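You operate a simulated robot arm through the tools that you are given. There is no shell and no other tool. Be economical: measure what you need, move in short steps, check, and stop when the job is done.

You run a simulated robot arm. Do the job below in one go: nothing can be reset, and whatever is moved stays where it is left.

Task
Press the key marked cal on left balance two times. Turn the dial with three gram marks to 500 g. Put the hundred gram weight with grey ring on top of the one kilo weight with purple ring. Take the small orange plug on the top of the blue mat and put it away on the top of the purple mat. Take the half kilo weight marked out and put it on top of the green sticker dispenser. Take the carton marked bulbs and leave it on the clear pane marked front. Any order will do. Set down upright: half kilo weight marked out, carton marked bulbs.

The check looks at the end state, three seconds after you hand in, the way a careful person would. Anything else that was tipped, shoved, dropped, spilled or broken makes it a failure.

Robot
A 7-joint arm with a two-finger parallel gripper on a trunk, on a base that drives. Base frame: it is fixed to the floor where the robot stands at the start and does not move with it; the origin is under the middle of the robot, x ahead of it, y to its left, z up. Units: mm, degrees, N and s.
Its first joint turns from -166.0 to 166.0 degrees. Places, roughly: carton marked bulbs [1250, -2500, 500]; clear pane marked front [2000, -3250, 750]; dial with three gram marks [-100, -1500, 900]; green sticker dispenser [-500, -1500, 750]; half kilo weight marked out [-750, -1250, 750]; hundred gram weight with grey ring [-500, -1250, 750]; key marked cal on left balance [600, 100, 900]; one kilo weight with purple ring [-250, -1750, 750]; small orange plug (3x2x4 cm) [-500, -1400, 800]; top of the purple mat [-700, -1100, 800]. Payload 3.43 kg.
Tool frame: the origin (TCP) lies between the finger pads and is the grasp point; the fingertips stand 30 mm ahead of it; z points along the fingers, y is the line along which they close. Largest opening 94 mm; finger width 28, thickness 10; the body of the gripper, 50 by 96 mm, starts 55 mm behind the TCP.
Orientation is that of the tool frame in the base frame, as a unit quaternion [x, y, z, w]. With the fingers straight down and closing along the base's y, the tool's x points along the base's -x, its y along +y and its z along -z.

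Tools
- The arm moves only by the tool step_arm. Its argument "motion" is a list of rows, each a list of 7 numbers: the shift along the base's x, y, z in units of 500 mm (1.0 is 500 mm), then the turn, a rotation vector about the base's x, y, z in units of 180 degrees (1.0 is 180 degrees), then the opening, from 0 (shut) to 1 (fully open). In form: [[tx, ty, tz, wx, wy, wz, jaw], ...]. A call has 1 to 8 rows; each row is the pose to reach, as a shift and turn from the pose commanded when the call began. A call with a number of a shift or a turn outside -1 to 1 is refused whole. A row lasts 0.2 s, in which the tool goes at most 50 mm and 8.6 degrees; a call with a longer step from one row to the next is refused whole, and so is a gripper value outside its range. Where a pose cannot be reached the arm comes as near as it can. A force on the tool above 40 N (or 10 N above the force at the start of the call, whichever is more), or a blocked arm, ends the call early, and 0.2 s more pass. Each finger travels about 45 mm/s and halts on what it meets, pressing with about 26 N; the grip force reading is that of the motor and also rises with nothing between the fingers. The clock runs only during rows and for 0.2 s after the last one: add rows that repeat a pose to give the fingers time. It gives the time, the measured TCP pose, the force on the tool (base axes), the opening and the grip force at its end, in the units of the frame above (readings bear some noise), with the torque about the TCP (base axes, N m) and any sound that the robot's microphone picked up, and new pictures: "pictures" is both (left out), scene, wrist or none.
- Cameras (640 x 400 px; columns grow to the right, rows downward): "scene" is now at [-16.7, 160.8, 1386.8]; the picture's right is [-0.87, -0.49, 0.00], its down [-0.28, 0.50, -0.82] and it looks along [0.40, -0.71, -0.57] (base axes); focal length 214 px, centre (320, 200). "wrist" rides on the gripper at [76, 14, -102] in the tool frame; the picture's right is [-0.18, 0.98, 0.00], its down [-0.75, -0.14, -0.64] and it looks along [-0.63, -0.12, 0.77] (tool axes); focal length 243 px, centre (320, 200). There is no depth. A picture from a camera that has moved, and an enlarged one, comes with that camera's place and axes in the base frame and with its lens.
- drive_base(legs): drives the robot by 1 to 6 legs, each [ahead, turn to the left] in mm and degrees, along the robot's own axes; the way and the turn of a leg run together, so that a leg with both is an arc; at most 1500 mm and 180 degrees a leg. The arm and the cameras ride along, it lands a little off, and it stops where it bumps. It gives what a move gives, and a new picture of the scene camera.
- pan_tilt(pan, tilt): turns the head with the scene camera to pan (to the left, within 120 degrees either way) and tilt (down, from -29 to 69), counted from straight ahead of the robot. It gives what a move gives, and a new picture of the scene camera.
- zoom(camera, box): a new picture of the part [left, top, right, bottom] of that camera's present view, enlarged. It takes no simulated time.
- hand_in(): hands the job in; it is judged then, once.

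Work in short steps. Places have to be worked out from the pictures, the camera data and where the tool is seen: move nearer, look again, correct. Check each grasp and each placing, and mend what went wrong. You have 165 turns and 260 pictures in all, those below and enlarged ones among them. Open the gripper and draw the arm clear of the work before you hand the job in, unless the task says otherwise; then end with one line.

The tools are called after ">>>" as a command line: name --pt "numbers of a row" for each row, then --argument value for the rest, lists and objects as JSON in quotes. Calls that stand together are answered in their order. step_arm: Moves the arm, as the interface text tells. Its arguments: {"type":"object","properties":{"motion":{"type":"array","items":{"type":"array","items":{"type":"number"}}},"pictures":{"type":"string","enum":["both","scene","wrist","none"]}},"required":["motion"]} The other tools are called the same way: drive_base (legs) drives the base; pan_tilt (pan, tilt) turns the head that bears the scene camera; zoom (camera, box) takes an enlarged picture of a part of a camera's view; hand_in () hands the job in.

At the start:

```text
t: 0.0
tool_pos: [-24.1, -539.4, 1179.4]
tool_rot: [0.001, 1.0, 0.0, -0.001]
contact_force: [0.4, 0.3, 0.6]
torque: [0.04, 0.0, -0.03]
finger_gap: 94.1
grasp_force: 0.1
robot x, y, heading: [6.3, -1.1, 0.1]
head pan, tilt: [-60.6, 35.0]
```

scene: 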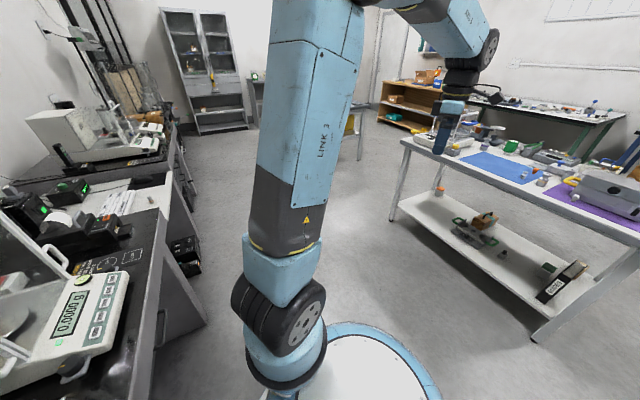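
wrist: 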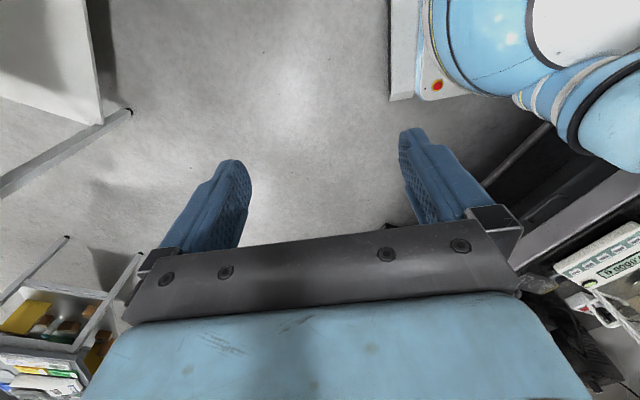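

I'll look at the balance first (ahead, around [600,100,900]).

>>> pan_tilt --pan 0 --tilt 40

>>> pan_tilt --pan -110 --tilt 30

```text
t: 1.3
tool_pos: [-22.2, -539.5, 1180.7]
tool_rot: [0.0, 1.0, -0.001, 0.0]
contact_force: [0.1, -0.4, 0.2]
torque: [0.01, 0.0, -0.02]
finger_gap: 94.3
grasp_force: 0.0
robot x, y, heading: [-0.2, -1.0, 0.2]
head pan, tilt: [0.0, 40.0]
camera scene: at [25.0, 237.4, 1379.2], right [0.0, -1.0, 0.0], down [-0.64, 0.0, -0.77], along [0.77, 0.0, -0.64], focal length 214 px, centre (320, 200)
```

scene: 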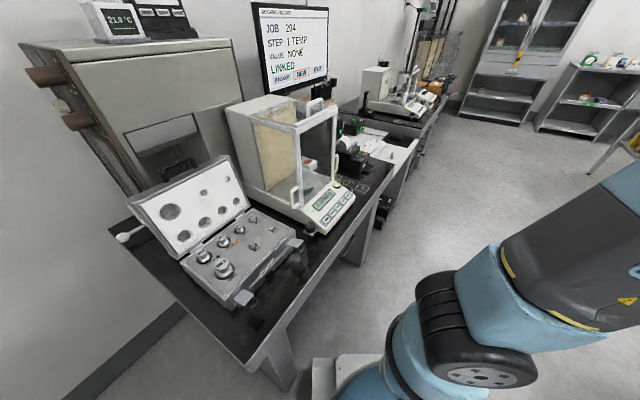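

```text
t: 3.2
tool_pos: [-23.2, -538.1, 1180.4]
tool_rot: [-0.001, 1.0, -0.002, -0.002]
contact_force: [-0.5, 0.2, 0.5]
torque: [0.03, 0.0, 0.01]
finger_gap: 94.0
grasp_force: 0.0
robot x, y, heading: [0.6, -4.2, 0.3]
head pan, tilt: [-110.0, 30.0]
camera scene: at [-90.9, 152.5, 1394.6], right [-0.94, 0.34, 0.0], down [0.17, 0.47, -0.87], along [-0.3, -0.81, -0.5], focal length 214 px, centre (320, 200)
```

scene: 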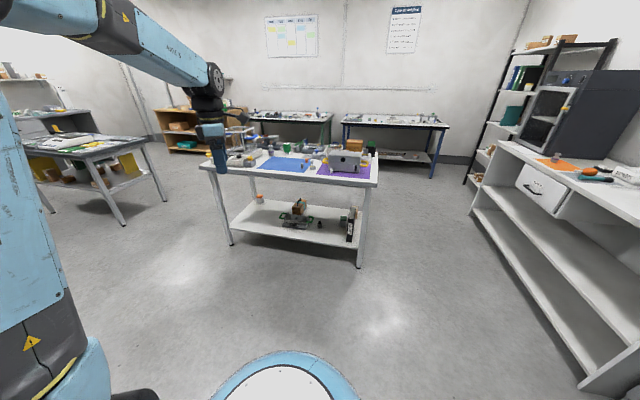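

The near balance is the left one; I zoom on its keypad.

>>> pan_tilt --pan 0 --tilt 40

>>> zoom --camera "scene" --box '[280, 160, 376, 250]'

```text
t: 5.1
tool_pos: [-22.6, -538.6, 1179.7]
tool_rot: [0.0, 1.0, -0.001, 0.0]
contact_force: [-0.5, -0.2, 1.0]
torque: [0.0, -0.03, -0.01]
finger_gap: 94.0
grasp_force: 0.1
robot x, y, heading: [1.5, 1.3, -0.0]
head pan, tilt: [0.0, 40.0]
camera scene: at [25.0, 237.4, 1379.2], right [0.0, -1.0, 0.0], down [-0.64, 0.0, -0.77], along [0.77, 0.0, -0.64], focal length 214 px, centre (320, 200)
```

scene: 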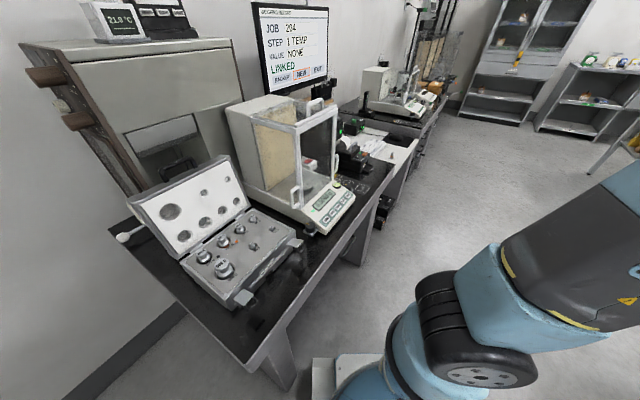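

```text
4.44 times, centred on (328, 205) of scene
camera zoom: at [25.0, 237.4, 1379.2], right [0.0, -1.0, 0.0], down [-0.64, 0.0, -0.77], along [0.77, 0.0, -0.64], focal length 953 px, centre (284, 178)
```

zoom: 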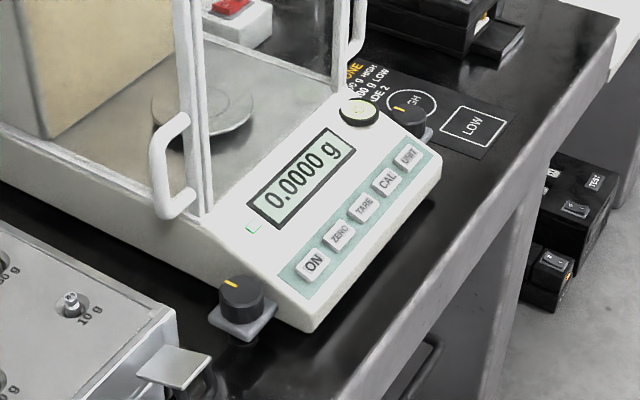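

CAL sits roughly at (600,155,~890), the keypad row runs along about (0.87,-0.49). I swing the arm round in front at a safe height, turning the tool 60° and shutting the gripper.

>>> step_arm --pt "0.09 0.03 0 0 0 0.042 0" --pt "0.18 0.06 0 0 0 0.083 0" --pt "0.27 0.09 0 0 0 0.125 0" --pt "0.36 0.12 0 0 0 0.167 0" --pt "0.45 0.16 0 0 0 0.208 0" --pt "0.54 0.2 0 0 0 0.25 0" --pt "0.63 0.24 0 0 0 0.292 0" --pt "0.71 0.28 0 0 0 0.333 0" --pictures "none"

>>> step_arm --pt "0.02 0.09 0 0 0 0 0" --pt "0.04 0.18 0 0 0 0 0" --pt "0.06 0.27 0 0 0 0 0" --pt "0.08 0.36 0 0 0 0 0" --pt "0.1 0.45 0 0 0 0 0" --pt "0.12 0.54 0 0 0 0 0" --pt "0.14 0.63 0 0 0 0 0" --pt "0.16 0.72 -0.04 0 0 0 0"

```text
t: 6.9
tool_pos: [331.1, -399.3, 1181.7]
tool_rot: [-0.5, 0.866, 0.001, 0.0]
contact_force: [-0.6, 0.6, -0.7]
torque: [-0.04, -0.04, -0.02]
finger_gap: 0.0
grasp_force: 26.3
robot x, y, heading: [-2.3, -1.5, -0.2]
head pan, tilt: [0.0, 40.0]
```

```text
refused: row 8 steps farther than a row can; nothing moved
```

Row 8 was slightly too long; I repeat with a smaller last step.

>>> step_arm --pt "0.02 0.09 0 0 0 0 0" --pt "0.04 0.18 0 0 0 0 0" --pt "0.06 0.27 0 0 0 0 0" --pt "0.08 0.36 0 0 0 0 0" --pt "0.1 0.45 0 0 0 0 0" --pt "0.12 0.54 0 0 0 0 0" --pt "0.14 0.63 0 0 0 0 0" --pt "0.16 0.72 0 0 0 0 0"

```text
t: 8.7
tool_pos: [413.3, -39.0, 1178.7]
tool_rot: [-0.499, 0.866, -0.001, -0.001]
contact_force: [0.5, 0.0, 0.7]
torque: [-0.05, -0.04, 0.0]
finger_gap: 0.2
grasp_force: 25.9
robot x, y, heading: [-2.0, 0.4, 0.0]
head pan, tilt: [0.0, 40.0]
camera scene: at [25.0, 237.3, 1379.3], right [0.0, -1.0, 0.0], down [-0.64, 0.0, -0.77], along [0.77, 0.0, -0.64], focal length 214 px, centre (320, 200)
camera wrist: at [362.5, -97.3, 1281.8], right [-0.76, 0.65, 0.0], down [0.5, 0.58, 0.64], along [0.42, 0.49, -0.77], focal length 243 px, centre (320, 200)
```

scene: 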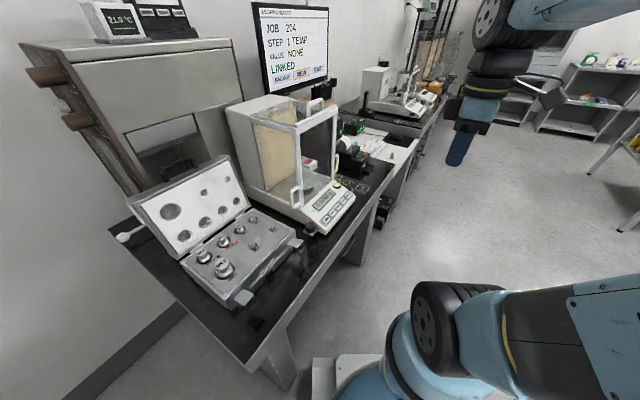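
wrist: 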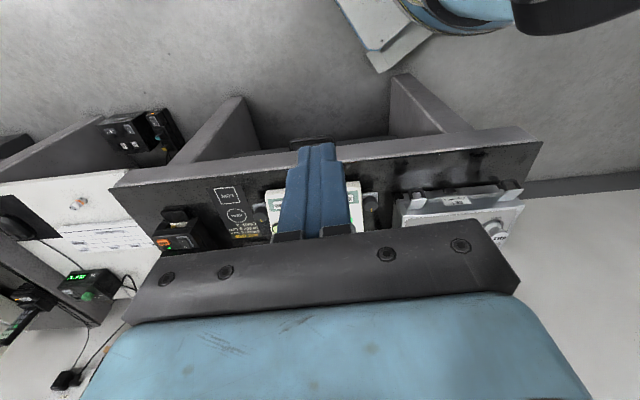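

The keypad is hidden behind the fingers; I move closer and to one side so the wrist camera sees it beside them.

>>> step_arm --pt "0.076 0.042 -0.035 0 0 0 0" --pt "0.152 0.084 -0.07 0 0 0 0" --pt "0.228 0.126 -0.105 0 0 0 0" --pt "0.304 0.168 -0.14 0 0 0 0" --pt "0.38 0.21 -0.175 0 0 0 0"

```text
t: 9.9
tool_pos: [603.4, 67.9, 1090.9]
tool_rot: [-0.499, 0.867, -0.001, 0.0]
contact_force: [0.0, -0.7, 0.3]
torque: [0.0, -0.05, 0.01]
finger_gap: 0.2
grasp_force: 26.0
robot x, y, heading: [-0.9, 1.4, -0.1]
head pan, tilt: [0.0, 40.0]
camera scene: at [24.5, 237.3, 1379.3], right [0.0, -1.0, 0.0], down [-0.64, 0.0, -0.77], along [0.77, 0.0, -0.64], focal length 214 px, centre (320, 200)
camera wrist: at [551.5, 8.0, 1192.8], right [-0.76, 0.65, 0.0], down [0.5, 0.58, 0.64], along [0.42, 0.49, -0.77], focal length 243 px, centre (320, 200)
```

scene: 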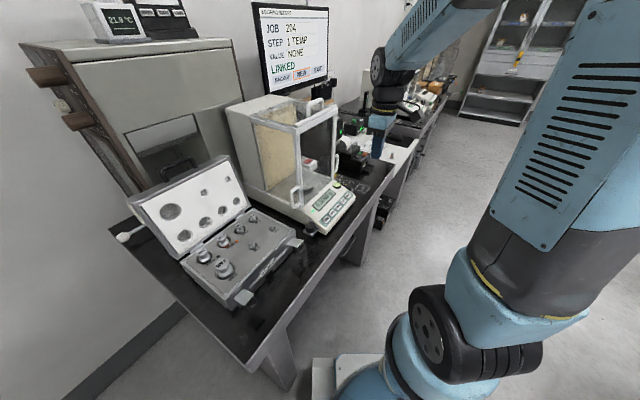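
wrist: 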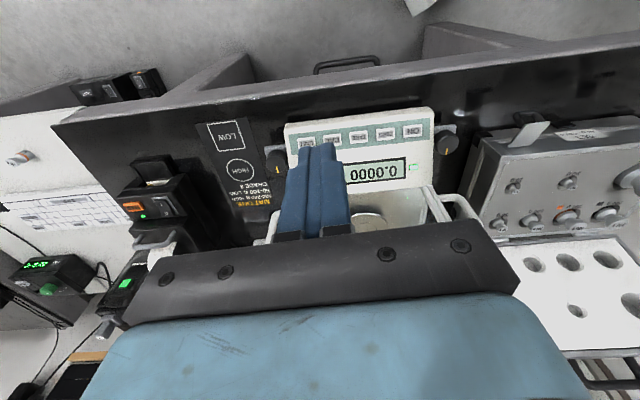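

I zoom on the keys in the wrist view.

>>> zoom --camera "wrist" --box '[270, 100, 450, 212]'

```text
3.56 times, centred on (360, 156) of wrist
camera zoom: at [551.5, 8.0, 1192.8], right [-0.76, 0.65, 0.0], down [0.5, 0.58, 0.64], along [0.42, 0.49, -0.77], focal length 863 px, centre (178, 356)
```

zoom: 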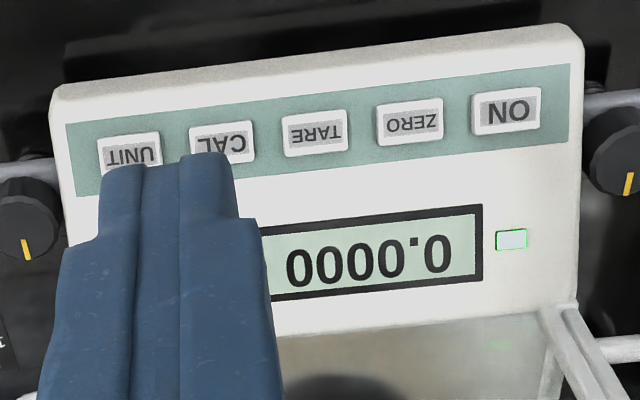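

CAL triangulates to about (648,150,850). I move to hover above it with the tip around z 895.

>>> step_arm --pt "0.04 0.07 -0.04 0 0 0 0" --pt "0.083 0.143 -0.1 0 0 0 0" --pt "0.084 0.154 -0.18 0 0 0 0" --pt "0.084 0.154 -0.26 0 0 0 0" --pt "0.084 0.154 -0.33 0 0 0 0"

>>> zoom --camera "wrist" --box '[230, 90, 410, 202]'

>>> zoom --camera "scene" --box '[280, 160, 376, 220]'

```text
refused: row 2 steps farther than a row can; nothing moved
```

```text
3.56 times, centred on (320, 146) of wrist
camera zoom: at [551.5, 8.0, 1192.8], right [-0.76, 0.65, 0.0], down [0.5, 0.58, 0.64], along [0.42, 0.49, -0.77], focal length 863 px, centre (320, 392)
```

zoom: 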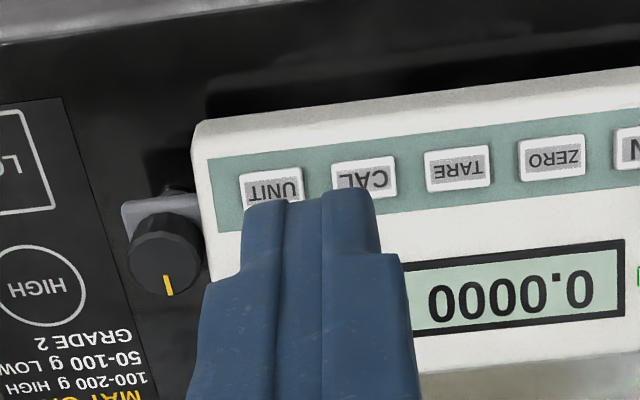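

```text
6.67 times, centred on (328, 190) of scene
camera zoom: at [24.5, 237.3, 1379.3], right [0.0, -1.0, 0.0], down [-0.64, 0.0, -0.77], along [0.77, 0.0, -0.64], focal length 1430 px, centre (267, 267)
```

zoom: 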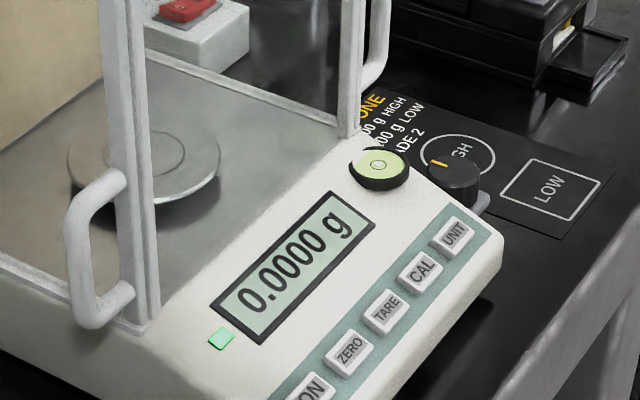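

Same hover move with even steps.

>>> step_arm --pt "0.03 0.052 -0.06 0 0 0 0" --pt "0.06 0.104 -0.12 0 0 0 0" --pt "0.084 0.154 -0.18 0 0 0 0" --pt "0.084 0.154 -0.26 0 0 0 0" --pt "0.084 0.154 -0.33 0 0 0 0"

>>> zoom --camera "wrist" --box '[230, 90, 410, 202]'

>>> zoom --camera "scene" --box '[280, 160, 376, 220]'

```text
t: 11.1
tool_pos: [645.2, 141.9, 927.8]
tool_rot: [-0.5, 0.866, 0.0, 0.001]
contact_force: [-0.9, 0.0, -0.5]
torque: [0.0, -0.05, 0.0]
finger_gap: 0.2
grasp_force: 25.9
robot x, y, heading: [-0.5, -1.2, -0.0]
head pan, tilt: [0.0, 40.0]
camera scene: at [25.1, 237.5, 1379.2], right [0.0, -1.0, 0.0], down [-0.64, 0.0, -0.77], along [0.77, 0.0, -0.64], focal length 214 px, centre (320, 200)
camera wrist: at [593.4, 83.0, 1029.5], right [-0.76, 0.65, 0.0], down [0.5, 0.58, 0.64], along [0.42, 0.49, -0.77], focal length 243 px, centre (320, 200)
```

scene: 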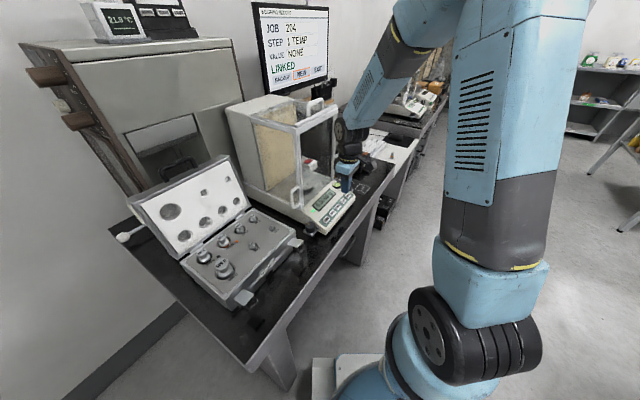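
wrist: 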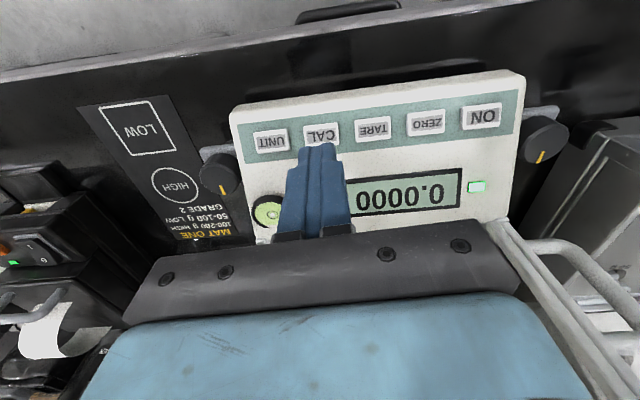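

```text
3.56 times, centred on (320, 146) of wrist
camera zoom: at [593.4, 83.0, 1029.5], right [-0.76, 0.65, 0.0], down [0.5, 0.58, 0.64], along [0.42, 0.49, -0.77], focal length 863 px, centre (320, 392)
```

zoom: 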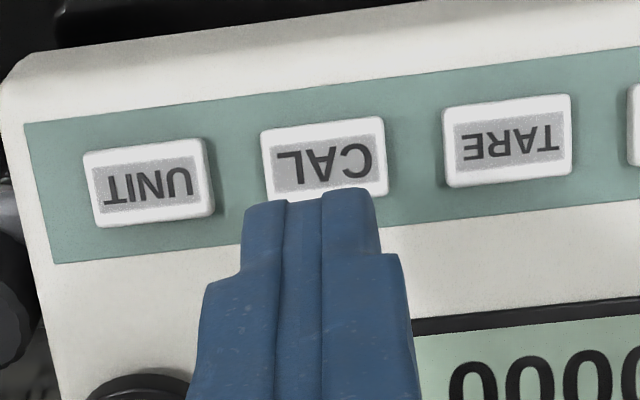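

```text
6.67 times, centred on (328, 190) of scene
camera zoom: at [25.1, 237.5, 1379.2], right [0.0, -1.0, 0.0], down [-0.64, 0.0, -0.77], along [0.77, 0.0, -0.64], focal length 1430 px, centre (267, 267)
```

zoom: 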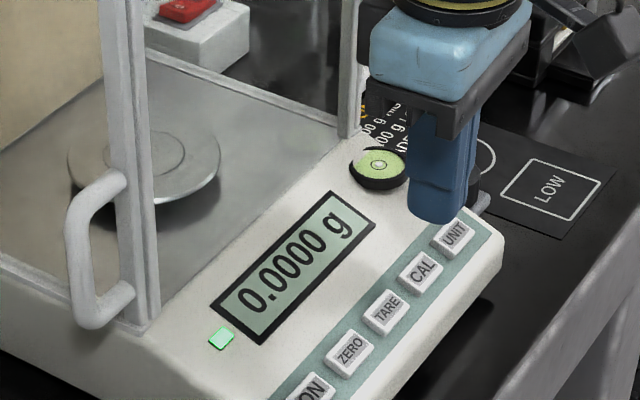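

Aligned with CAL. I descend toward it, slowing near contact.

>>> step_arm --pt "0.002 0.002 -0.04 0 0 0 0" --pt "0.002 0.002 -0.07 0 0 0 0" --pt "0.002 0.002 -0.078 0 0 0 0" --pt "0.002 0.002 -0.082 0 0 0 0" --pt "0.002 0.002 -0.086 0 0 0 0" --pictures "none"

>>> zoom --camera "wrist" --box '[230, 90, 410, 202]'

>>> zoom --camera "scene" --box '[280, 160, 376, 220]'

```text
t: 12.3
tool_pos: [644.2, 143.8, 885.3]
tool_rot: [-0.499, 0.867, -0.001, 0.0]
contact_force: [0.8, 0.6, 3.1]
torque: [0.06, -0.01, -0.06]
finger_gap: 0.0
grasp_force: 25.8
robot x, y, heading: [-1.7, -0.3, -0.1]
head pan, tilt: [0.0, 40.0]
heard: click
```

```text
3.56 times, centred on (320, 146) of wrist
camera zoom: at [593.6, 84.6, 987.2], right [-0.76, 0.65, 0.0], down [0.5, 0.58, 0.64], along [0.42, 0.49, -0.77], focal length 863 px, centre (320, 392)
```

zoom: 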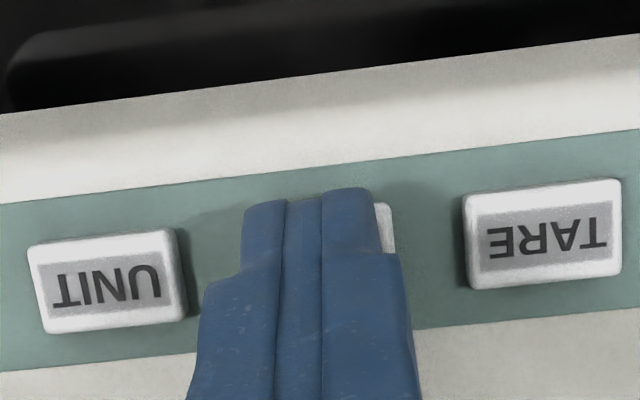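

```text
6.67 times, centred on (328, 190) of scene
camera zoom: at [25.5, 237.5, 1379.2], right [0.0, -1.0, 0.0], down [-0.64, 0.0, -0.77], along [0.77, 0.0, -0.64], focal length 1430 px, centre (267, 267)
```

zoom: 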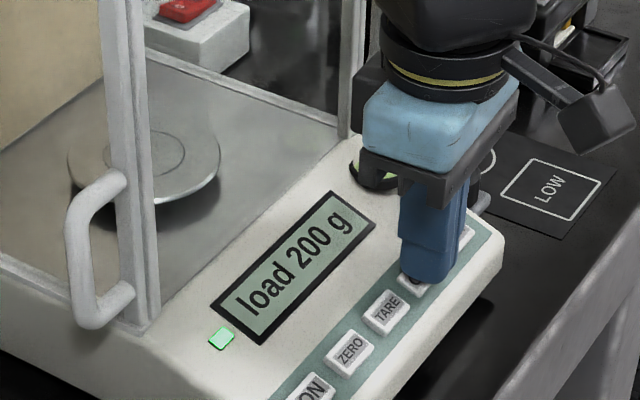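

One click and the display reads "load 200 g". I lift off 16 mm and press again.

>>> step_arm --pt "0 0 0.032 0 0 0 0" --pt "0 0 0.032 0 0 0 0" --pictures "none"

>>> step_arm --pt "0 0 -0.02 0 0 0 0" --pt "0 0 -0.026 0 0 0 0" --pt "0 0 -0.03 0 0 0 0" --pt "0 0 -0.032 0 0 0 0" --pictures "none"

>>> zoom --camera "scene" --box '[280, 160, 376, 220]'

```text
t: 12.9
tool_pos: [645.5, 144.1, 899.9]
tool_rot: [-0.499, 0.867, -0.001, 0.0]
contact_force: [0.9, -0.4, 0.2]
torque: [-0.02, 0.01, -0.02]
finger_gap: 0.0
grasp_force: 25.8
robot x, y, heading: [-0.9, 1.4, -0.1]
head pan, tilt: [0.0, 40.0]
```

```text
t: 13.9
tool_pos: [645.9, 144.7, 885.2]
tool_rot: [-0.5, 0.866, 0.0, 0.0]
contact_force: [1.9, 1.6, 2.9]
torque: [0.05, -0.06, -0.05]
finger_gap: 0.0
grasp_force: 26.4
robot x, y, heading: [0.4, -2.7, 0.0]
head pan, tilt: [0.0, 40.0]
heard: click
```

```text
6.67 times, centred on (328, 190) of scene
camera zoom: at [25.5, 237.6, 1379.2], right [0.0, -1.0, 0.0], down [-0.64, 0.0, -0.77], along [0.77, 0.0, -0.64], focal length 1430 px, centre (267, 267)
```

zoom: 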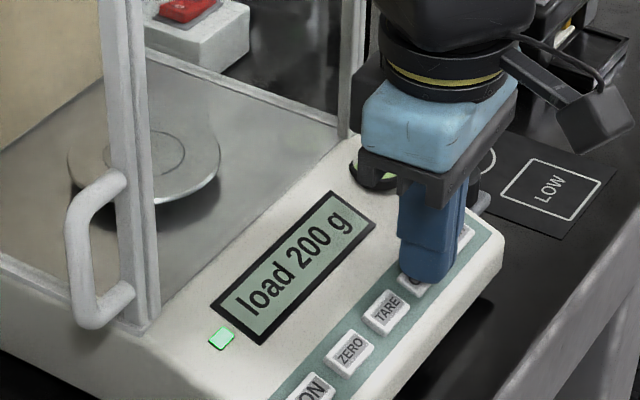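

Second click heard. I raise the arm away from the balance and swing back.

>>> step_arm --pt "0 0 0.09 0 0 0 0" --pt "0 0 0.18 0 0 0 0" --pt "0 0 0.27 0 0 0 0" --pt "0 -0.03 0.36 0 0 0 0" --pt "-0.05 -0.09 0.42 0 0 0 0" --pt "-0.1 -0.16 0.47 0 0 0 0" --pt "-0.15 -0.23 0.52 0 0 0 0" --pt "-0.2 -0.3 0.57 0 0 0 0" --pictures "none"

>>> step_arm --pt "-0.02 -0.09 0 0 0 0 0" --pt "-0.04 -0.18 0 0 0 0 0" --pt "-0.06 -0.27 0 0 0 0 0" --pt "-0.08 -0.36 0 0 0 0 0" --pt "-0.1 -0.45 0 0 0 0 0" --pt "-0.12 -0.54 0 0 0 0 0" --pt "-0.14 -0.63 0 0 0 0 0" --pt "-0.18 -0.71 0 0 0 0 0" --pictures "none"

>>> pan_tilt --pan -100 --tilt 25

>>> zoom --camera "scene" --box '[180, 120, 440, 290]'

```text
t: 15.7
tool_pos: [542.3, -4.8, 1171.0]
tool_rot: [-0.499, 0.866, -0.001, 0.0]
contact_force: [0.5, -0.4, 0.3]
torque: [0.0, 0.01, 0.01]
finger_gap: 0.0
grasp_force: 25.7
robot x, y, heading: [-0.4, -2.8, 0.1]
head pan, tilt: [0.0, 40.0]
```

```text
t: 17.5
tool_pos: [456.0, -360.0, 1167.5]
tool_rot: [-0.501, 0.865, -0.001, -0.001]
contact_force: [-0.5, 0.7, -0.4]
torque: [-0.04, -0.01, 0.03]
finger_gap: 0.0
grasp_force: 25.6
robot x, y, heading: [-0.2, -3.8, -0.1]
head pan, tilt: [0.0, 40.0]
```

```text
t: 19.2
tool_pos: [455.5, -360.6, 1168.1]
tool_rot: [-0.499, 0.867, 0.0, -0.001]
contact_force: [-0.3, 0.2, 0.7]
torque: [0.01, -0.01, 0.02]
finger_gap: 0.0
grasp_force: 26.1
robot x, y, heading: [-1.4, 2.8, 0.0]
head pan, tilt: [-100.0, 25.0]
camera scene: at [-75.7, 146.7, 1402.6], right [-0.98, 0.17, 0.0], down [0.07, 0.42, -0.91], along [-0.16, -0.89, -0.42], focal length 214 px, centre (320, 200)
```

scene: 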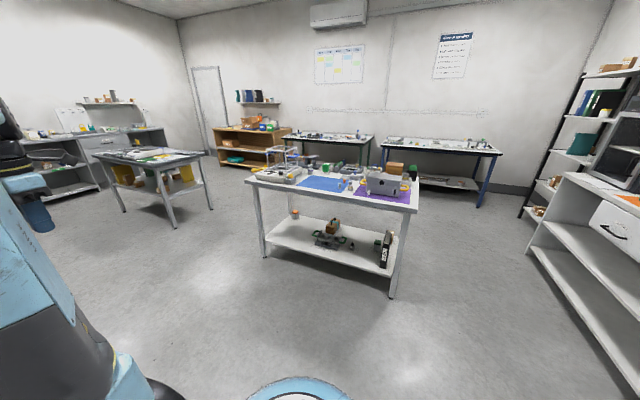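

```text
2.35 times, centred on (310, 205) of scene
camera zoom: at [-75.7, 146.7, 1402.6], right [-0.98, 0.17, 0.0], down [0.07, 0.42, -0.91], along [-0.16, -0.89, -0.42], focal length 505 px, centre (344, 188)
```

zoom: 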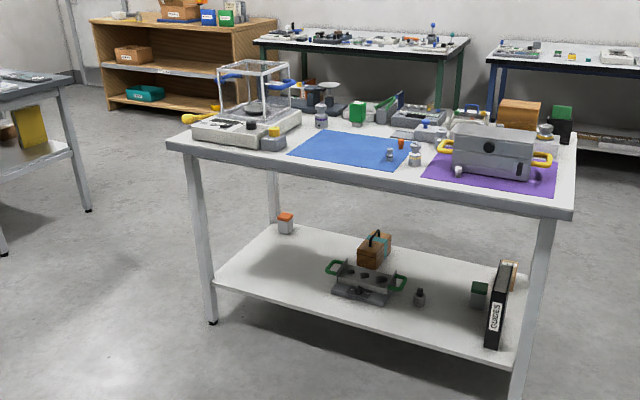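

The table is turned; its front edge runs from about (226,-1540) to (-900,-1000). I drive toward it in stages.

>>> drive_base --legs '[[0, -90], [600, 0], [0, -28]]'

>>> pan_tilt --pan 0 --tilt 35

```text
t: 22.4
tool_pos: [-75.1, -571.0, 1167.2]
tool_rot: [-0.008, 1.0, 0.0, 0.0]
contact_force: [0.9, -0.4, -1.1]
torque: [-0.01, 0.09, 0.02]
finger_gap: 0.0
grasp_force: 26.2
robot x, y, heading: [49.6, 37.2, -60.0]
head pan, tilt: [-100.0, 25.0]
stopped in leg 1: the robot was blocked; the commanded pose is now the measured one
camera scene: at [136.2, 179.5, 1402.5], right [-0.34, 0.94, 0.0], down [0.4, 0.15, -0.91], along [-0.85, -0.31, -0.42], focal length 214 px, centre (320, 200)
```

scene: 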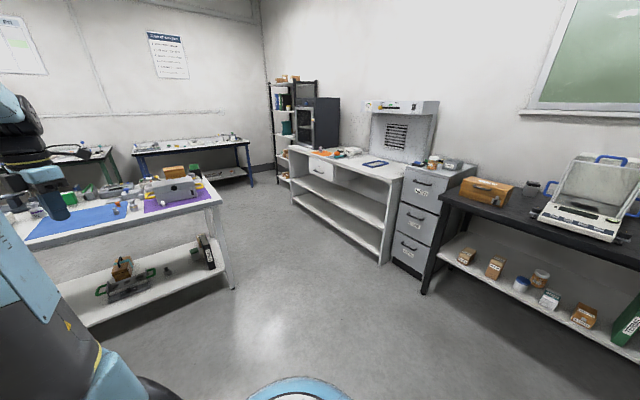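

```text
t: 24.2
tool_pos: [-74.4, -570.7, 1168.0]
tool_rot: [-0.008, 1.0, 0.0, -0.001]
contact_force: [0.3, -0.3, 0.2]
torque: [0.02, 0.01, -0.01]
finger_gap: 0.2
grasp_force: 26.0
robot x, y, heading: [47.9, 41.8, -60.1]
head pan, tilt: [0.0, 35.0]
camera scene: at [266.5, 134.6, 1386.8], right [-0.87, -0.5, 0.0], down [-0.29, 0.5, -0.82], along [0.41, -0.71, -0.57], focal length 214 px, centre (320, 200)
```

scene: 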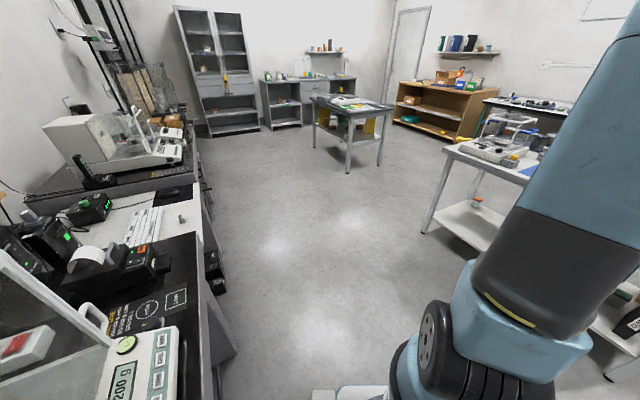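

The turn bumped the bench beside the robot; driving ahead now leads away from it, then I turn on.

>>> drive_base --legs '[[250, 0], [0, -58]]'

```text
t: 29.4
tool_pos: [-412.7, -400.9, 1168.0]
tool_rot: [0.477, 0.879, 0.001, 0.0]
contact_force: [0.4, -0.4, 1.1]
torque: [0.06, 0.01, 0.02]
finger_gap: 0.1
grasp_force: 25.6
robot x, y, heading: [225.1, -210.7, -117.7]
head pan, tilt: [0.0, 35.0]
stopped in leg 2: the robot was blocked; the commanded pose is now the measured one
camera scene: at [422.0, -344.3, 1386.7], right [-0.88, 0.47, 0.0], down [0.27, 0.51, -0.82], along [-0.38, -0.72, -0.57], focal length 214 px, centre (320, 200)
```

scene: 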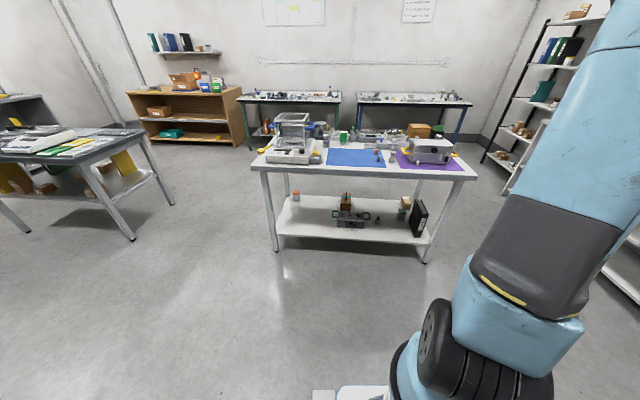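

Nearly the wanted heading. The table front edge now fixes at feet (175,-1588) and (-830,-925), so heading −123° faces it squarely. I drive up to about 480 mm short of it.

>>> drive_base --legs '[[0, 11.5], [700, 0], [0, -17]]'

>>> pan_tilt --pan -10 --tilt 45

```text
t: 35.1
tool_pos: [-624.8, -1010.3, 1168.5]
tool_rot: [0.519, 0.855, 0.0, 0.0]
contact_force: [-0.1, 0.4, -0.6]
torque: [0.03, 0.06, 0.01]
finger_gap: 0.2
grasp_force: 26.0
robot x, y, heading: [45.6, -891.5, -123.0]
head pan, tilt: [0.0, 35.0]
camera scene: at [226.6, -1044.5, 1386.8], right [-0.84, 0.55, 0.0], down [0.31, 0.48, -0.82], along [-0.45, -0.69, -0.57], focal length 214 px, centre (320, 200)
```

scene: 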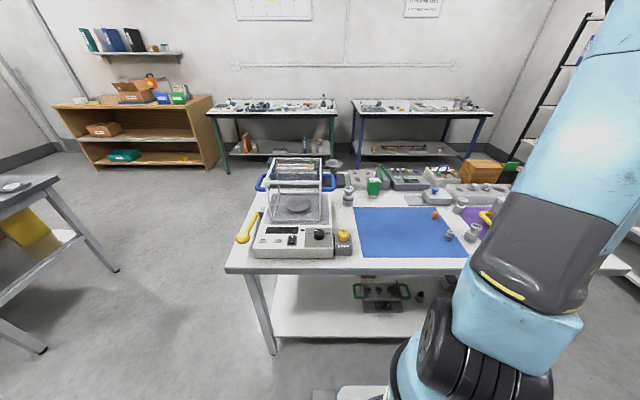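

```text
t: 35.8
tool_pos: [-625.4, -1010.8, 1168.1]
tool_rot: [0.519, 0.855, 0.0, 0.001]
contact_force: [0.3, -0.2, 0.2]
torque: [-0.01, 0.01, -0.03]
finger_gap: 0.0
grasp_force: 25.7
robot x, y, heading: [48.5, -892.0, -123.4]
head pan, tilt: [-10.0, 45.0]
camera scene: at [219.1, -1030.1, 1372.0], right [-0.73, 0.68, 0.0], down [0.48, 0.52, -0.71], along [-0.48, -0.52, -0.71], focal length 214 px, centre (320, 200)
```

scene: 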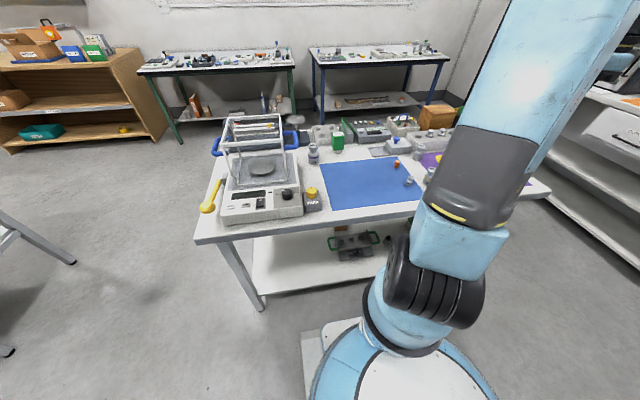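

Good position. I zoom on the table top in two parts.

>>> zoom --camera "scene" --box '[195, 100, 335, 230]'

>>> zoom --camera "scene" --box '[300, 105, 450, 205]'

```text
3.08 times, centred on (265, 165) of scene
camera zoom: at [219.1, -1030.1, 1372.0], right [-0.73, 0.68, 0.0], down [0.48, 0.52, -0.71], along [-0.48, -0.52, -0.71], focal length 660 px, centre (489, 308)
```

zoom: 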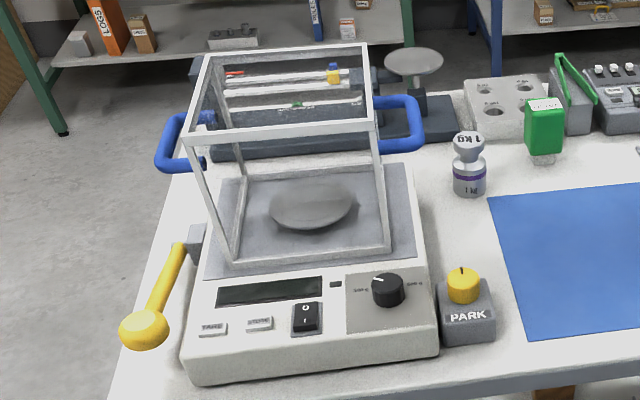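

```text
4.00 times, centred on (375, 155) of scene
camera zoom: at [219.1, -1030.1, 1372.0], right [-0.73, 0.68, 0.0], down [0.48, 0.52, -0.71], along [-0.48, -0.52, -0.71], focal length 858 px, centre (100, 380)
```

zoom: 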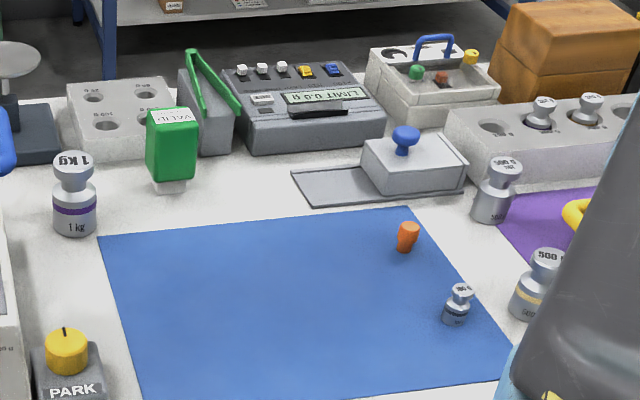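

I zoom further on the dial.

>>> zoom --camera "scene" --box '[262, 180, 310, 210]'

>>> zoom --camera "scene" --box '[380, 135, 445, 195]'

```text
13.33 times, centred on (286, 195) of scene
camera zoom: at [219.1, -1030.1, 1372.0], right [-0.73, 0.68, 0.0], down [0.48, 0.52, -0.71], along [-0.48, -0.52, -0.71], focal length 2860 px, centre (773, 267)
```

zoom: 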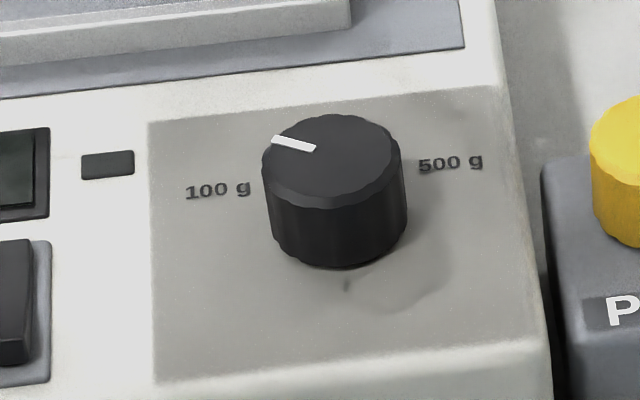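

```text
6.67 times, centred on (412, 165) of scene
camera zoom: at [219.1, -1030.1, 1372.0], right [-0.73, 0.68, 0.0], down [0.48, 0.52, -0.71], along [-0.48, -0.52, -0.71], focal length 1430 px, centre (-297, 433)
```

zoom: 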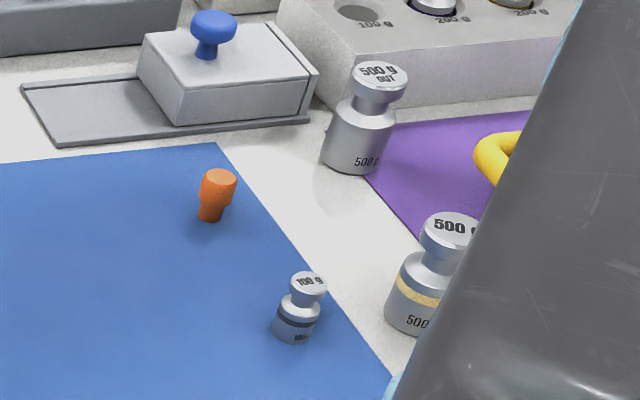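

Knob top is near (-49,-1477,~900), pointing at 100 g; 500 g is opposite. I bring the tool over toward it, staying high.

>>> step_arm --pt "0.07 -0.06 0 0 0 0 0.9" --pt "0.14 -0.12 0 0 0 0 0.9" --pt "0.21 -0.18 0 0 0 0 0.9" --pt "0.28 -0.24 0 0 0 0 0.9" --pt "0.35 -0.3 0 0 0 0 0.9" --pt "0.42 -0.36 0 0 0 0 0.9" --pt "0.49 -0.42 0 0 0 0 0.9" --pt "0.56 -0.48 0 0 0 0 0.9" --pictures "none"

>>> step_arm --pt "0.07 -0.06 0 0 0 0 0.9" --pt "0.14 -0.12 0 0 0 0 0.9" --pt "0.21 -0.18 0 0 0 0 0.9" --pt "0.28 -0.24 0 0 0 0 0.9" --pt "0.35 -0.3 -0.04 0 0 0 0.9" --pt "0.42 -0.36 -0.07 0 0 0 0.9" --pt "0.49 -0.39 -0.1 0 0 0 0.9" --pt "0.56 -0.42 -0.13 0 0 0 0.9"

```text
t: 37.6
tool_pos: [-346.4, -1249.9, 1169.3]
tool_rot: [0.519, 0.855, 0.0, 0.0]
contact_force: [0.5, 0.0, -0.6]
torque: [0.01, 0.01, 0.03]
finger_gap: 84.5
grasp_force: 0.2
robot x, y, heading: [49.4, -890.0, -123.3]
head pan, tilt: [-10.0, 45.0]
```

```text
refused: row 5 steps farther than a row can; nothing moved
```

Step limit again; slightly smaller steps.

>>> step_arm --pt "0.07 -0.055 0 0 0 0 0.9" --pt "0.14 -0.11 0 0 0 0 0.9" --pt "0.21 -0.165 0 0 0 0 0.9" --pt "0.28 -0.22 0 0 0 0 0.9" --pt "0.35 -0.27 -0.03 0 0 0 0.9" --pt "0.42 -0.32 -0.06 0 0 0 0.9" --pt "0.49 -0.37 -0.09 0 0 0 0.9" --pt "0.55 -0.42 -0.12 0 0 0 0.9"

```text
t: 39.4
tool_pos: [-69.0, -1461.4, 1107.6]
tool_rot: [0.519, 0.855, 0.0, 0.0]
contact_force: [-0.1, 0.5, 0.8]
torque: [-0.04, -0.03, 0.0]
finger_gap: 84.8
grasp_force: 0.1
robot x, y, heading: [47.5, -893.2, -123.3]
head pan, tilt: [-10.0, 45.0]
camera scene: at [219.1, -1029.6, 1372.0], right [-0.73, 0.69, 0.0], down [0.48, 0.52, -0.71], along [-0.48, -0.52, -0.71], focal length 214 px, centre (320, 200)
camera wrist: at [-93.5, -1387.5, 1209.8], right [0.96, 0.29, 0.0], down [0.22, -0.73, 0.64], along [0.19, -0.61, -0.77], focal length 243 px, centre (320, 200)
```

scene: 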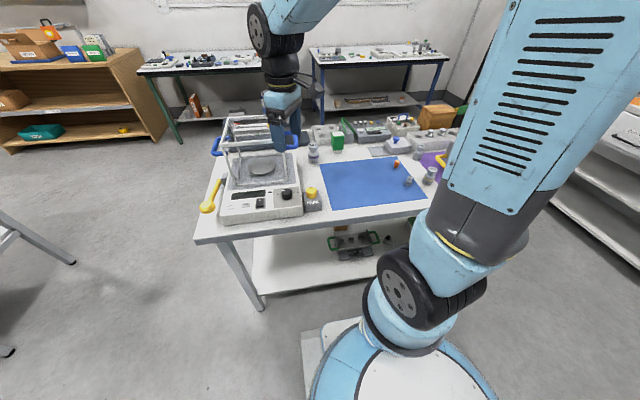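
wrist: 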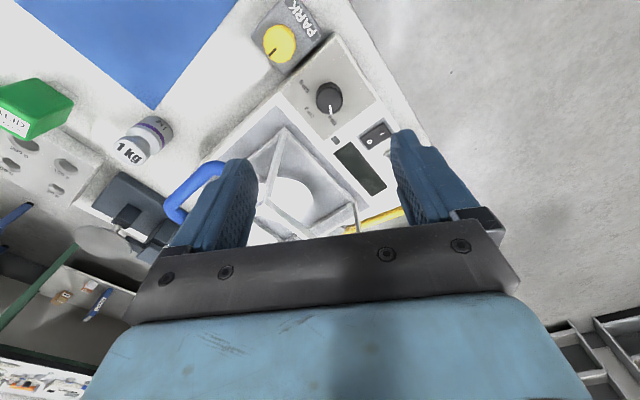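

Knob estimate (-51,-1480,~885). Zoom on it in the wrist view.

>>> zoom --camera "wrist" --box '[280, 50, 400, 160]'

```text
3.64 times, centred on (340, 105) of wrist
camera zoom: at [-93.5, -1387.5, 1209.8], right [0.96, 0.29, 0.0], down [0.22, -0.73, 0.64], along [0.19, -0.61, -0.77], focal length 882 px, centre (247, 546)
```

zoom: 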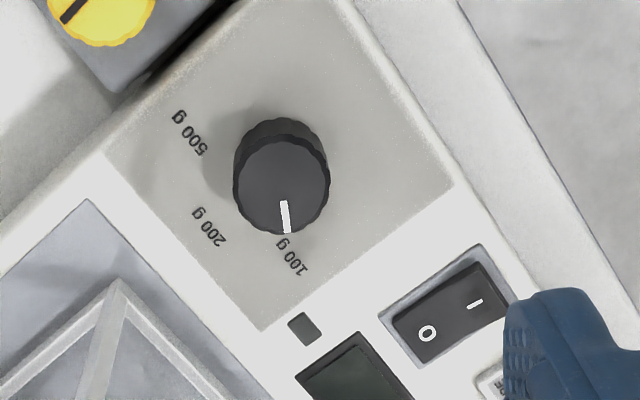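

Marks lie at ~-63° (100 g), -120° (200 g), -178° (500 g); pointer at -63°. I need about -116° (clockwise) turn. Center over the knob and descend partly.

>>> step_arm --pt "0.017 -0.018 -0.05 0 0 0 0.62" --pt "0.035 -0.036 -0.12 0 0 0 0.62" --pt "0.035 -0.036 -0.2 0 0 0 0.62" --pt "0.035 -0.036 -0.28 0 0 0 0.62"

>>> zoom --camera "scene" --box '[250, 160, 320, 220]'

```text
t: 40.4
tool_pos: [-53.2, -1480.0, 967.0]
tool_rot: [0.519, 0.855, -0.001, 0.001]
contact_force: [0.1, 1.0, -0.1]
torque: [-0.07, 0.0, 0.02]
finger_gap: 58.6
grasp_force: 0.0
robot x, y, heading: [46.0, -895.8, -123.0]
head pan, tilt: [-10.0, 45.0]
camera scene: at [219.3, -1029.7, 1372.0], right [-0.73, 0.69, 0.0], down [0.48, 0.52, -0.71], along [-0.48, -0.52, -0.71], focal length 214 px, centre (320, 200)
camera wrist: at [-75.6, -1405.9, 1069.0], right [0.96, 0.29, 0.0], down [0.22, -0.73, 0.64], along [0.19, -0.61, -0.77], focal length 243 px, centre (320, 200)
```

scene: 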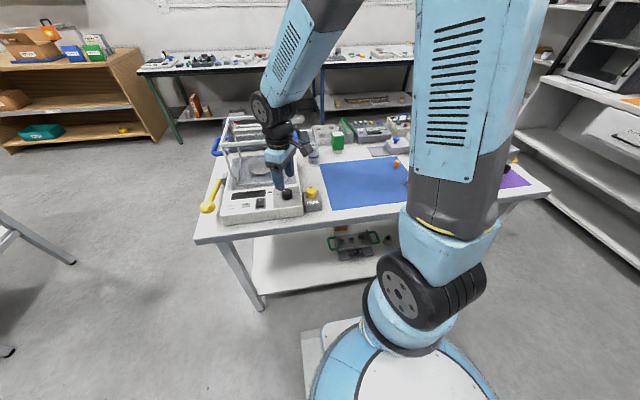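
wrist: 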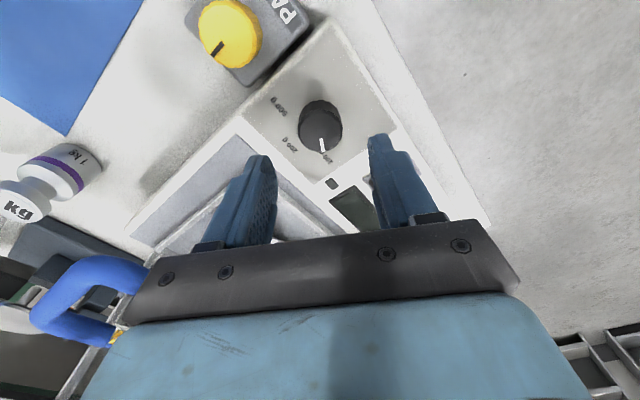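

```text
6.67 times, centred on (285, 190) of scene
camera zoom: at [219.3, -1029.7, 1372.0], right [-0.73, 0.69, 0.0], down [0.48, 0.52, -0.71], along [-0.48, -0.52, -0.71], focal length 1430 px, centre (553, 267)
```

zoom: 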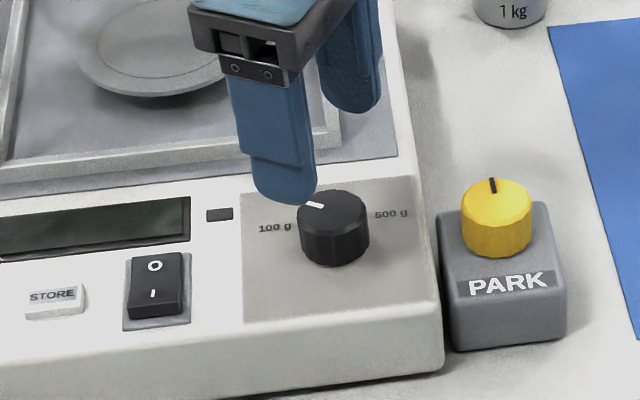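

Combined sightings put the knob top at about (-53,-1475,903). I descend so that the tips straddle it, with a slow finish.

>>> step_arm --pt "0 0.01 -0.04 0 0 0 0.62" --pt "0 0.01 -0.07 0 0 0 0.62" --pt "0 0.01 -0.084 0 0 0 0.62" --pt "0 0.01 -0.094 0 0 0 0.62" --pt "0 0.01 -0.102 0 0 0 0.62"

>>> zoom --camera "scene" --box '[250, 160, 320, 220]'

```text
t: 41.6
tool_pos: [-53.4, -1472.8, 917.9]
tool_rot: [0.519, 0.855, 0.0, 0.0]
contact_force: [0.2, -0.2, 0.5]
torque: [-0.01, -0.03, 0.0]
finger_gap: 58.4
grasp_force: 0.0
robot x, y, heading: [44.9, -893.0, -123.2]
head pan, tilt: [-10.0, 45.0]
camera scene: at [219.2, -1030.1, 1372.0], right [-0.73, 0.68, 0.0], down [0.48, 0.52, -0.71], along [-0.48, -0.51, -0.71], focal length 214 px, centre (320, 200)
camera wrist: at [-75.7, -1399.9, 1019.0], right [0.96, 0.29, 0.0], down [0.22, -0.73, 0.64], along [0.19, -0.61, -0.77], focal length 243 px, centre (320, 200)
```

scene: 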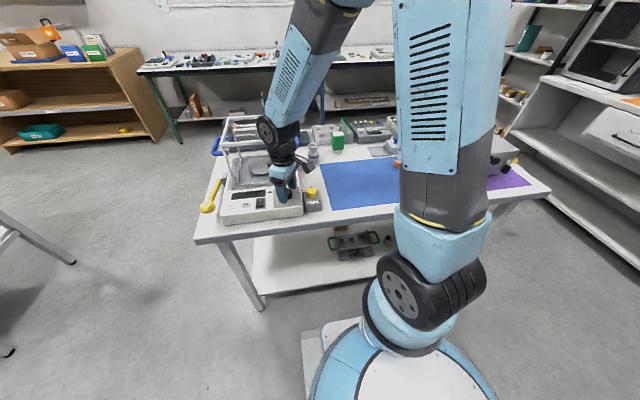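
wrist: 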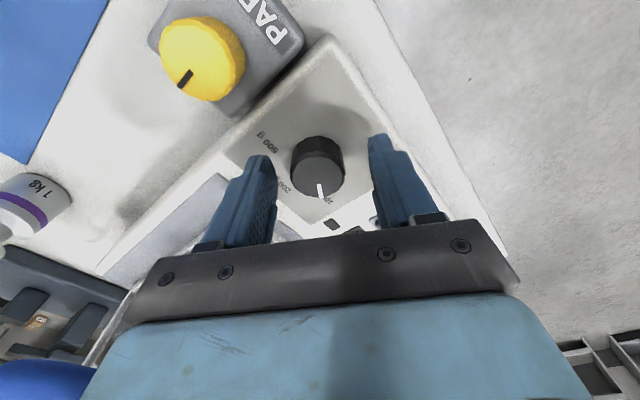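

```text
6.67 times, centred on (285, 190) of scene
camera zoom: at [219.2, -1030.1, 1372.0], right [-0.73, 0.68, 0.0], down [0.48, 0.52, -0.71], along [-0.48, -0.51, -0.71], focal length 1430 px, centre (553, 267)
```

zoom: 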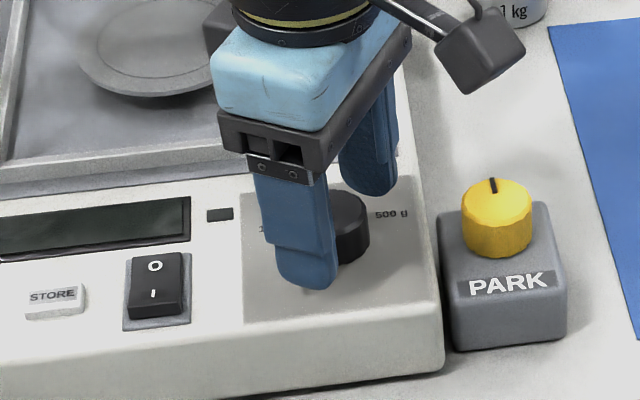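

Knob is centered between the fingers. Lower 7 mm more and close.

>>> step_arm --pt "0 -0.001 -0.007 0 0 0 0.62" --pt "0 -0.001 -0.014 0 0 0 0.62" --pt "0 -0.001 -0.014 0 0 0 0.3" --pt "0 -0.001 -0.014 0 0 0 0.3" --pt "0 -0.001 -0.014 0 0 0 0.3" --pt "0 -0.001 -0.014 0 0 0 0.3"

```text
t: 43.0
tool_pos: [-52.4, -1475.8, 908.5]
tool_rot: [0.519, 0.855, -0.001, 0.001]
contact_force: [-12.2, -6.3, -2.2]
torque: [-0.26, 0.29, -0.08]
finger_gap: 36.4
grasp_force: 6.8
robot x, y, heading: [43.8, -892.1, -123.3]
head pan, tilt: [-10.0, 45.0]
camera scene: at [218.6, -1030.6, 1372.0], right [-0.73, 0.69, 0.0], down [0.48, 0.52, -0.71], along [-0.48, -0.51, -0.71], focal length 214 px, centre (320, 200)
camera wrist: at [-76.6, -1401.6, 1012.3], right [0.96, 0.29, 0.0], down [0.22, -0.73, 0.64], along [0.19, -0.61, -0.77], focal length 243 px, centre (320, 200)
```

scene: 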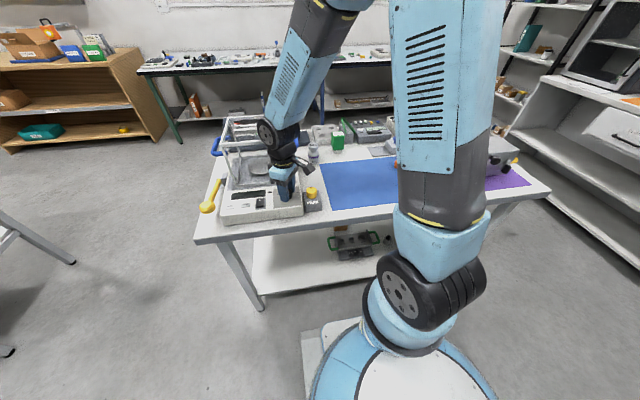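
wrist: 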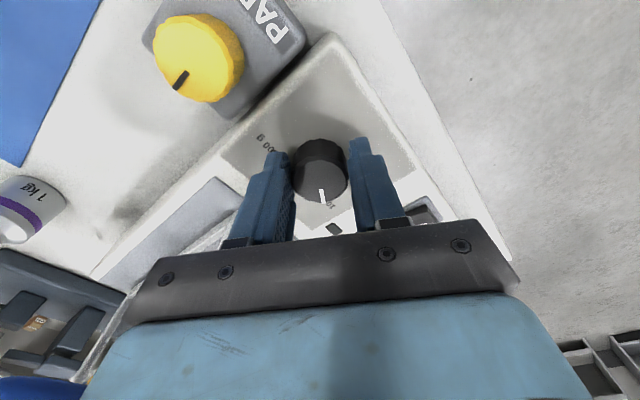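

One finger touches first; I shift 2 mm toward it and close fully.

>>> step_arm --pt "-0.003 -0.0015 0 0 0 0 0.38" --pt "-0.003 -0.0015 0 0 0 0 0" --pt "-0.003 -0.0015 0 0 0 0 0" --pt "-0.003 -0.0015 0 0 0 0 0" --pictures "none"

```text
t: 44.0
tool_pos: [-53.9, -1475.4, 910.9]
tool_rot: [0.519, 0.855, 0.0, 0.001]
contact_force: [-3.8, -2.5, 2.5]
torque: [-0.21, 0.48, -0.03]
finger_gap: 33.6
grasp_force: 45.1
robot x, y, heading: [47.6, -896.4, -123.5]
head pan, tilt: [-10.0, 45.0]
```

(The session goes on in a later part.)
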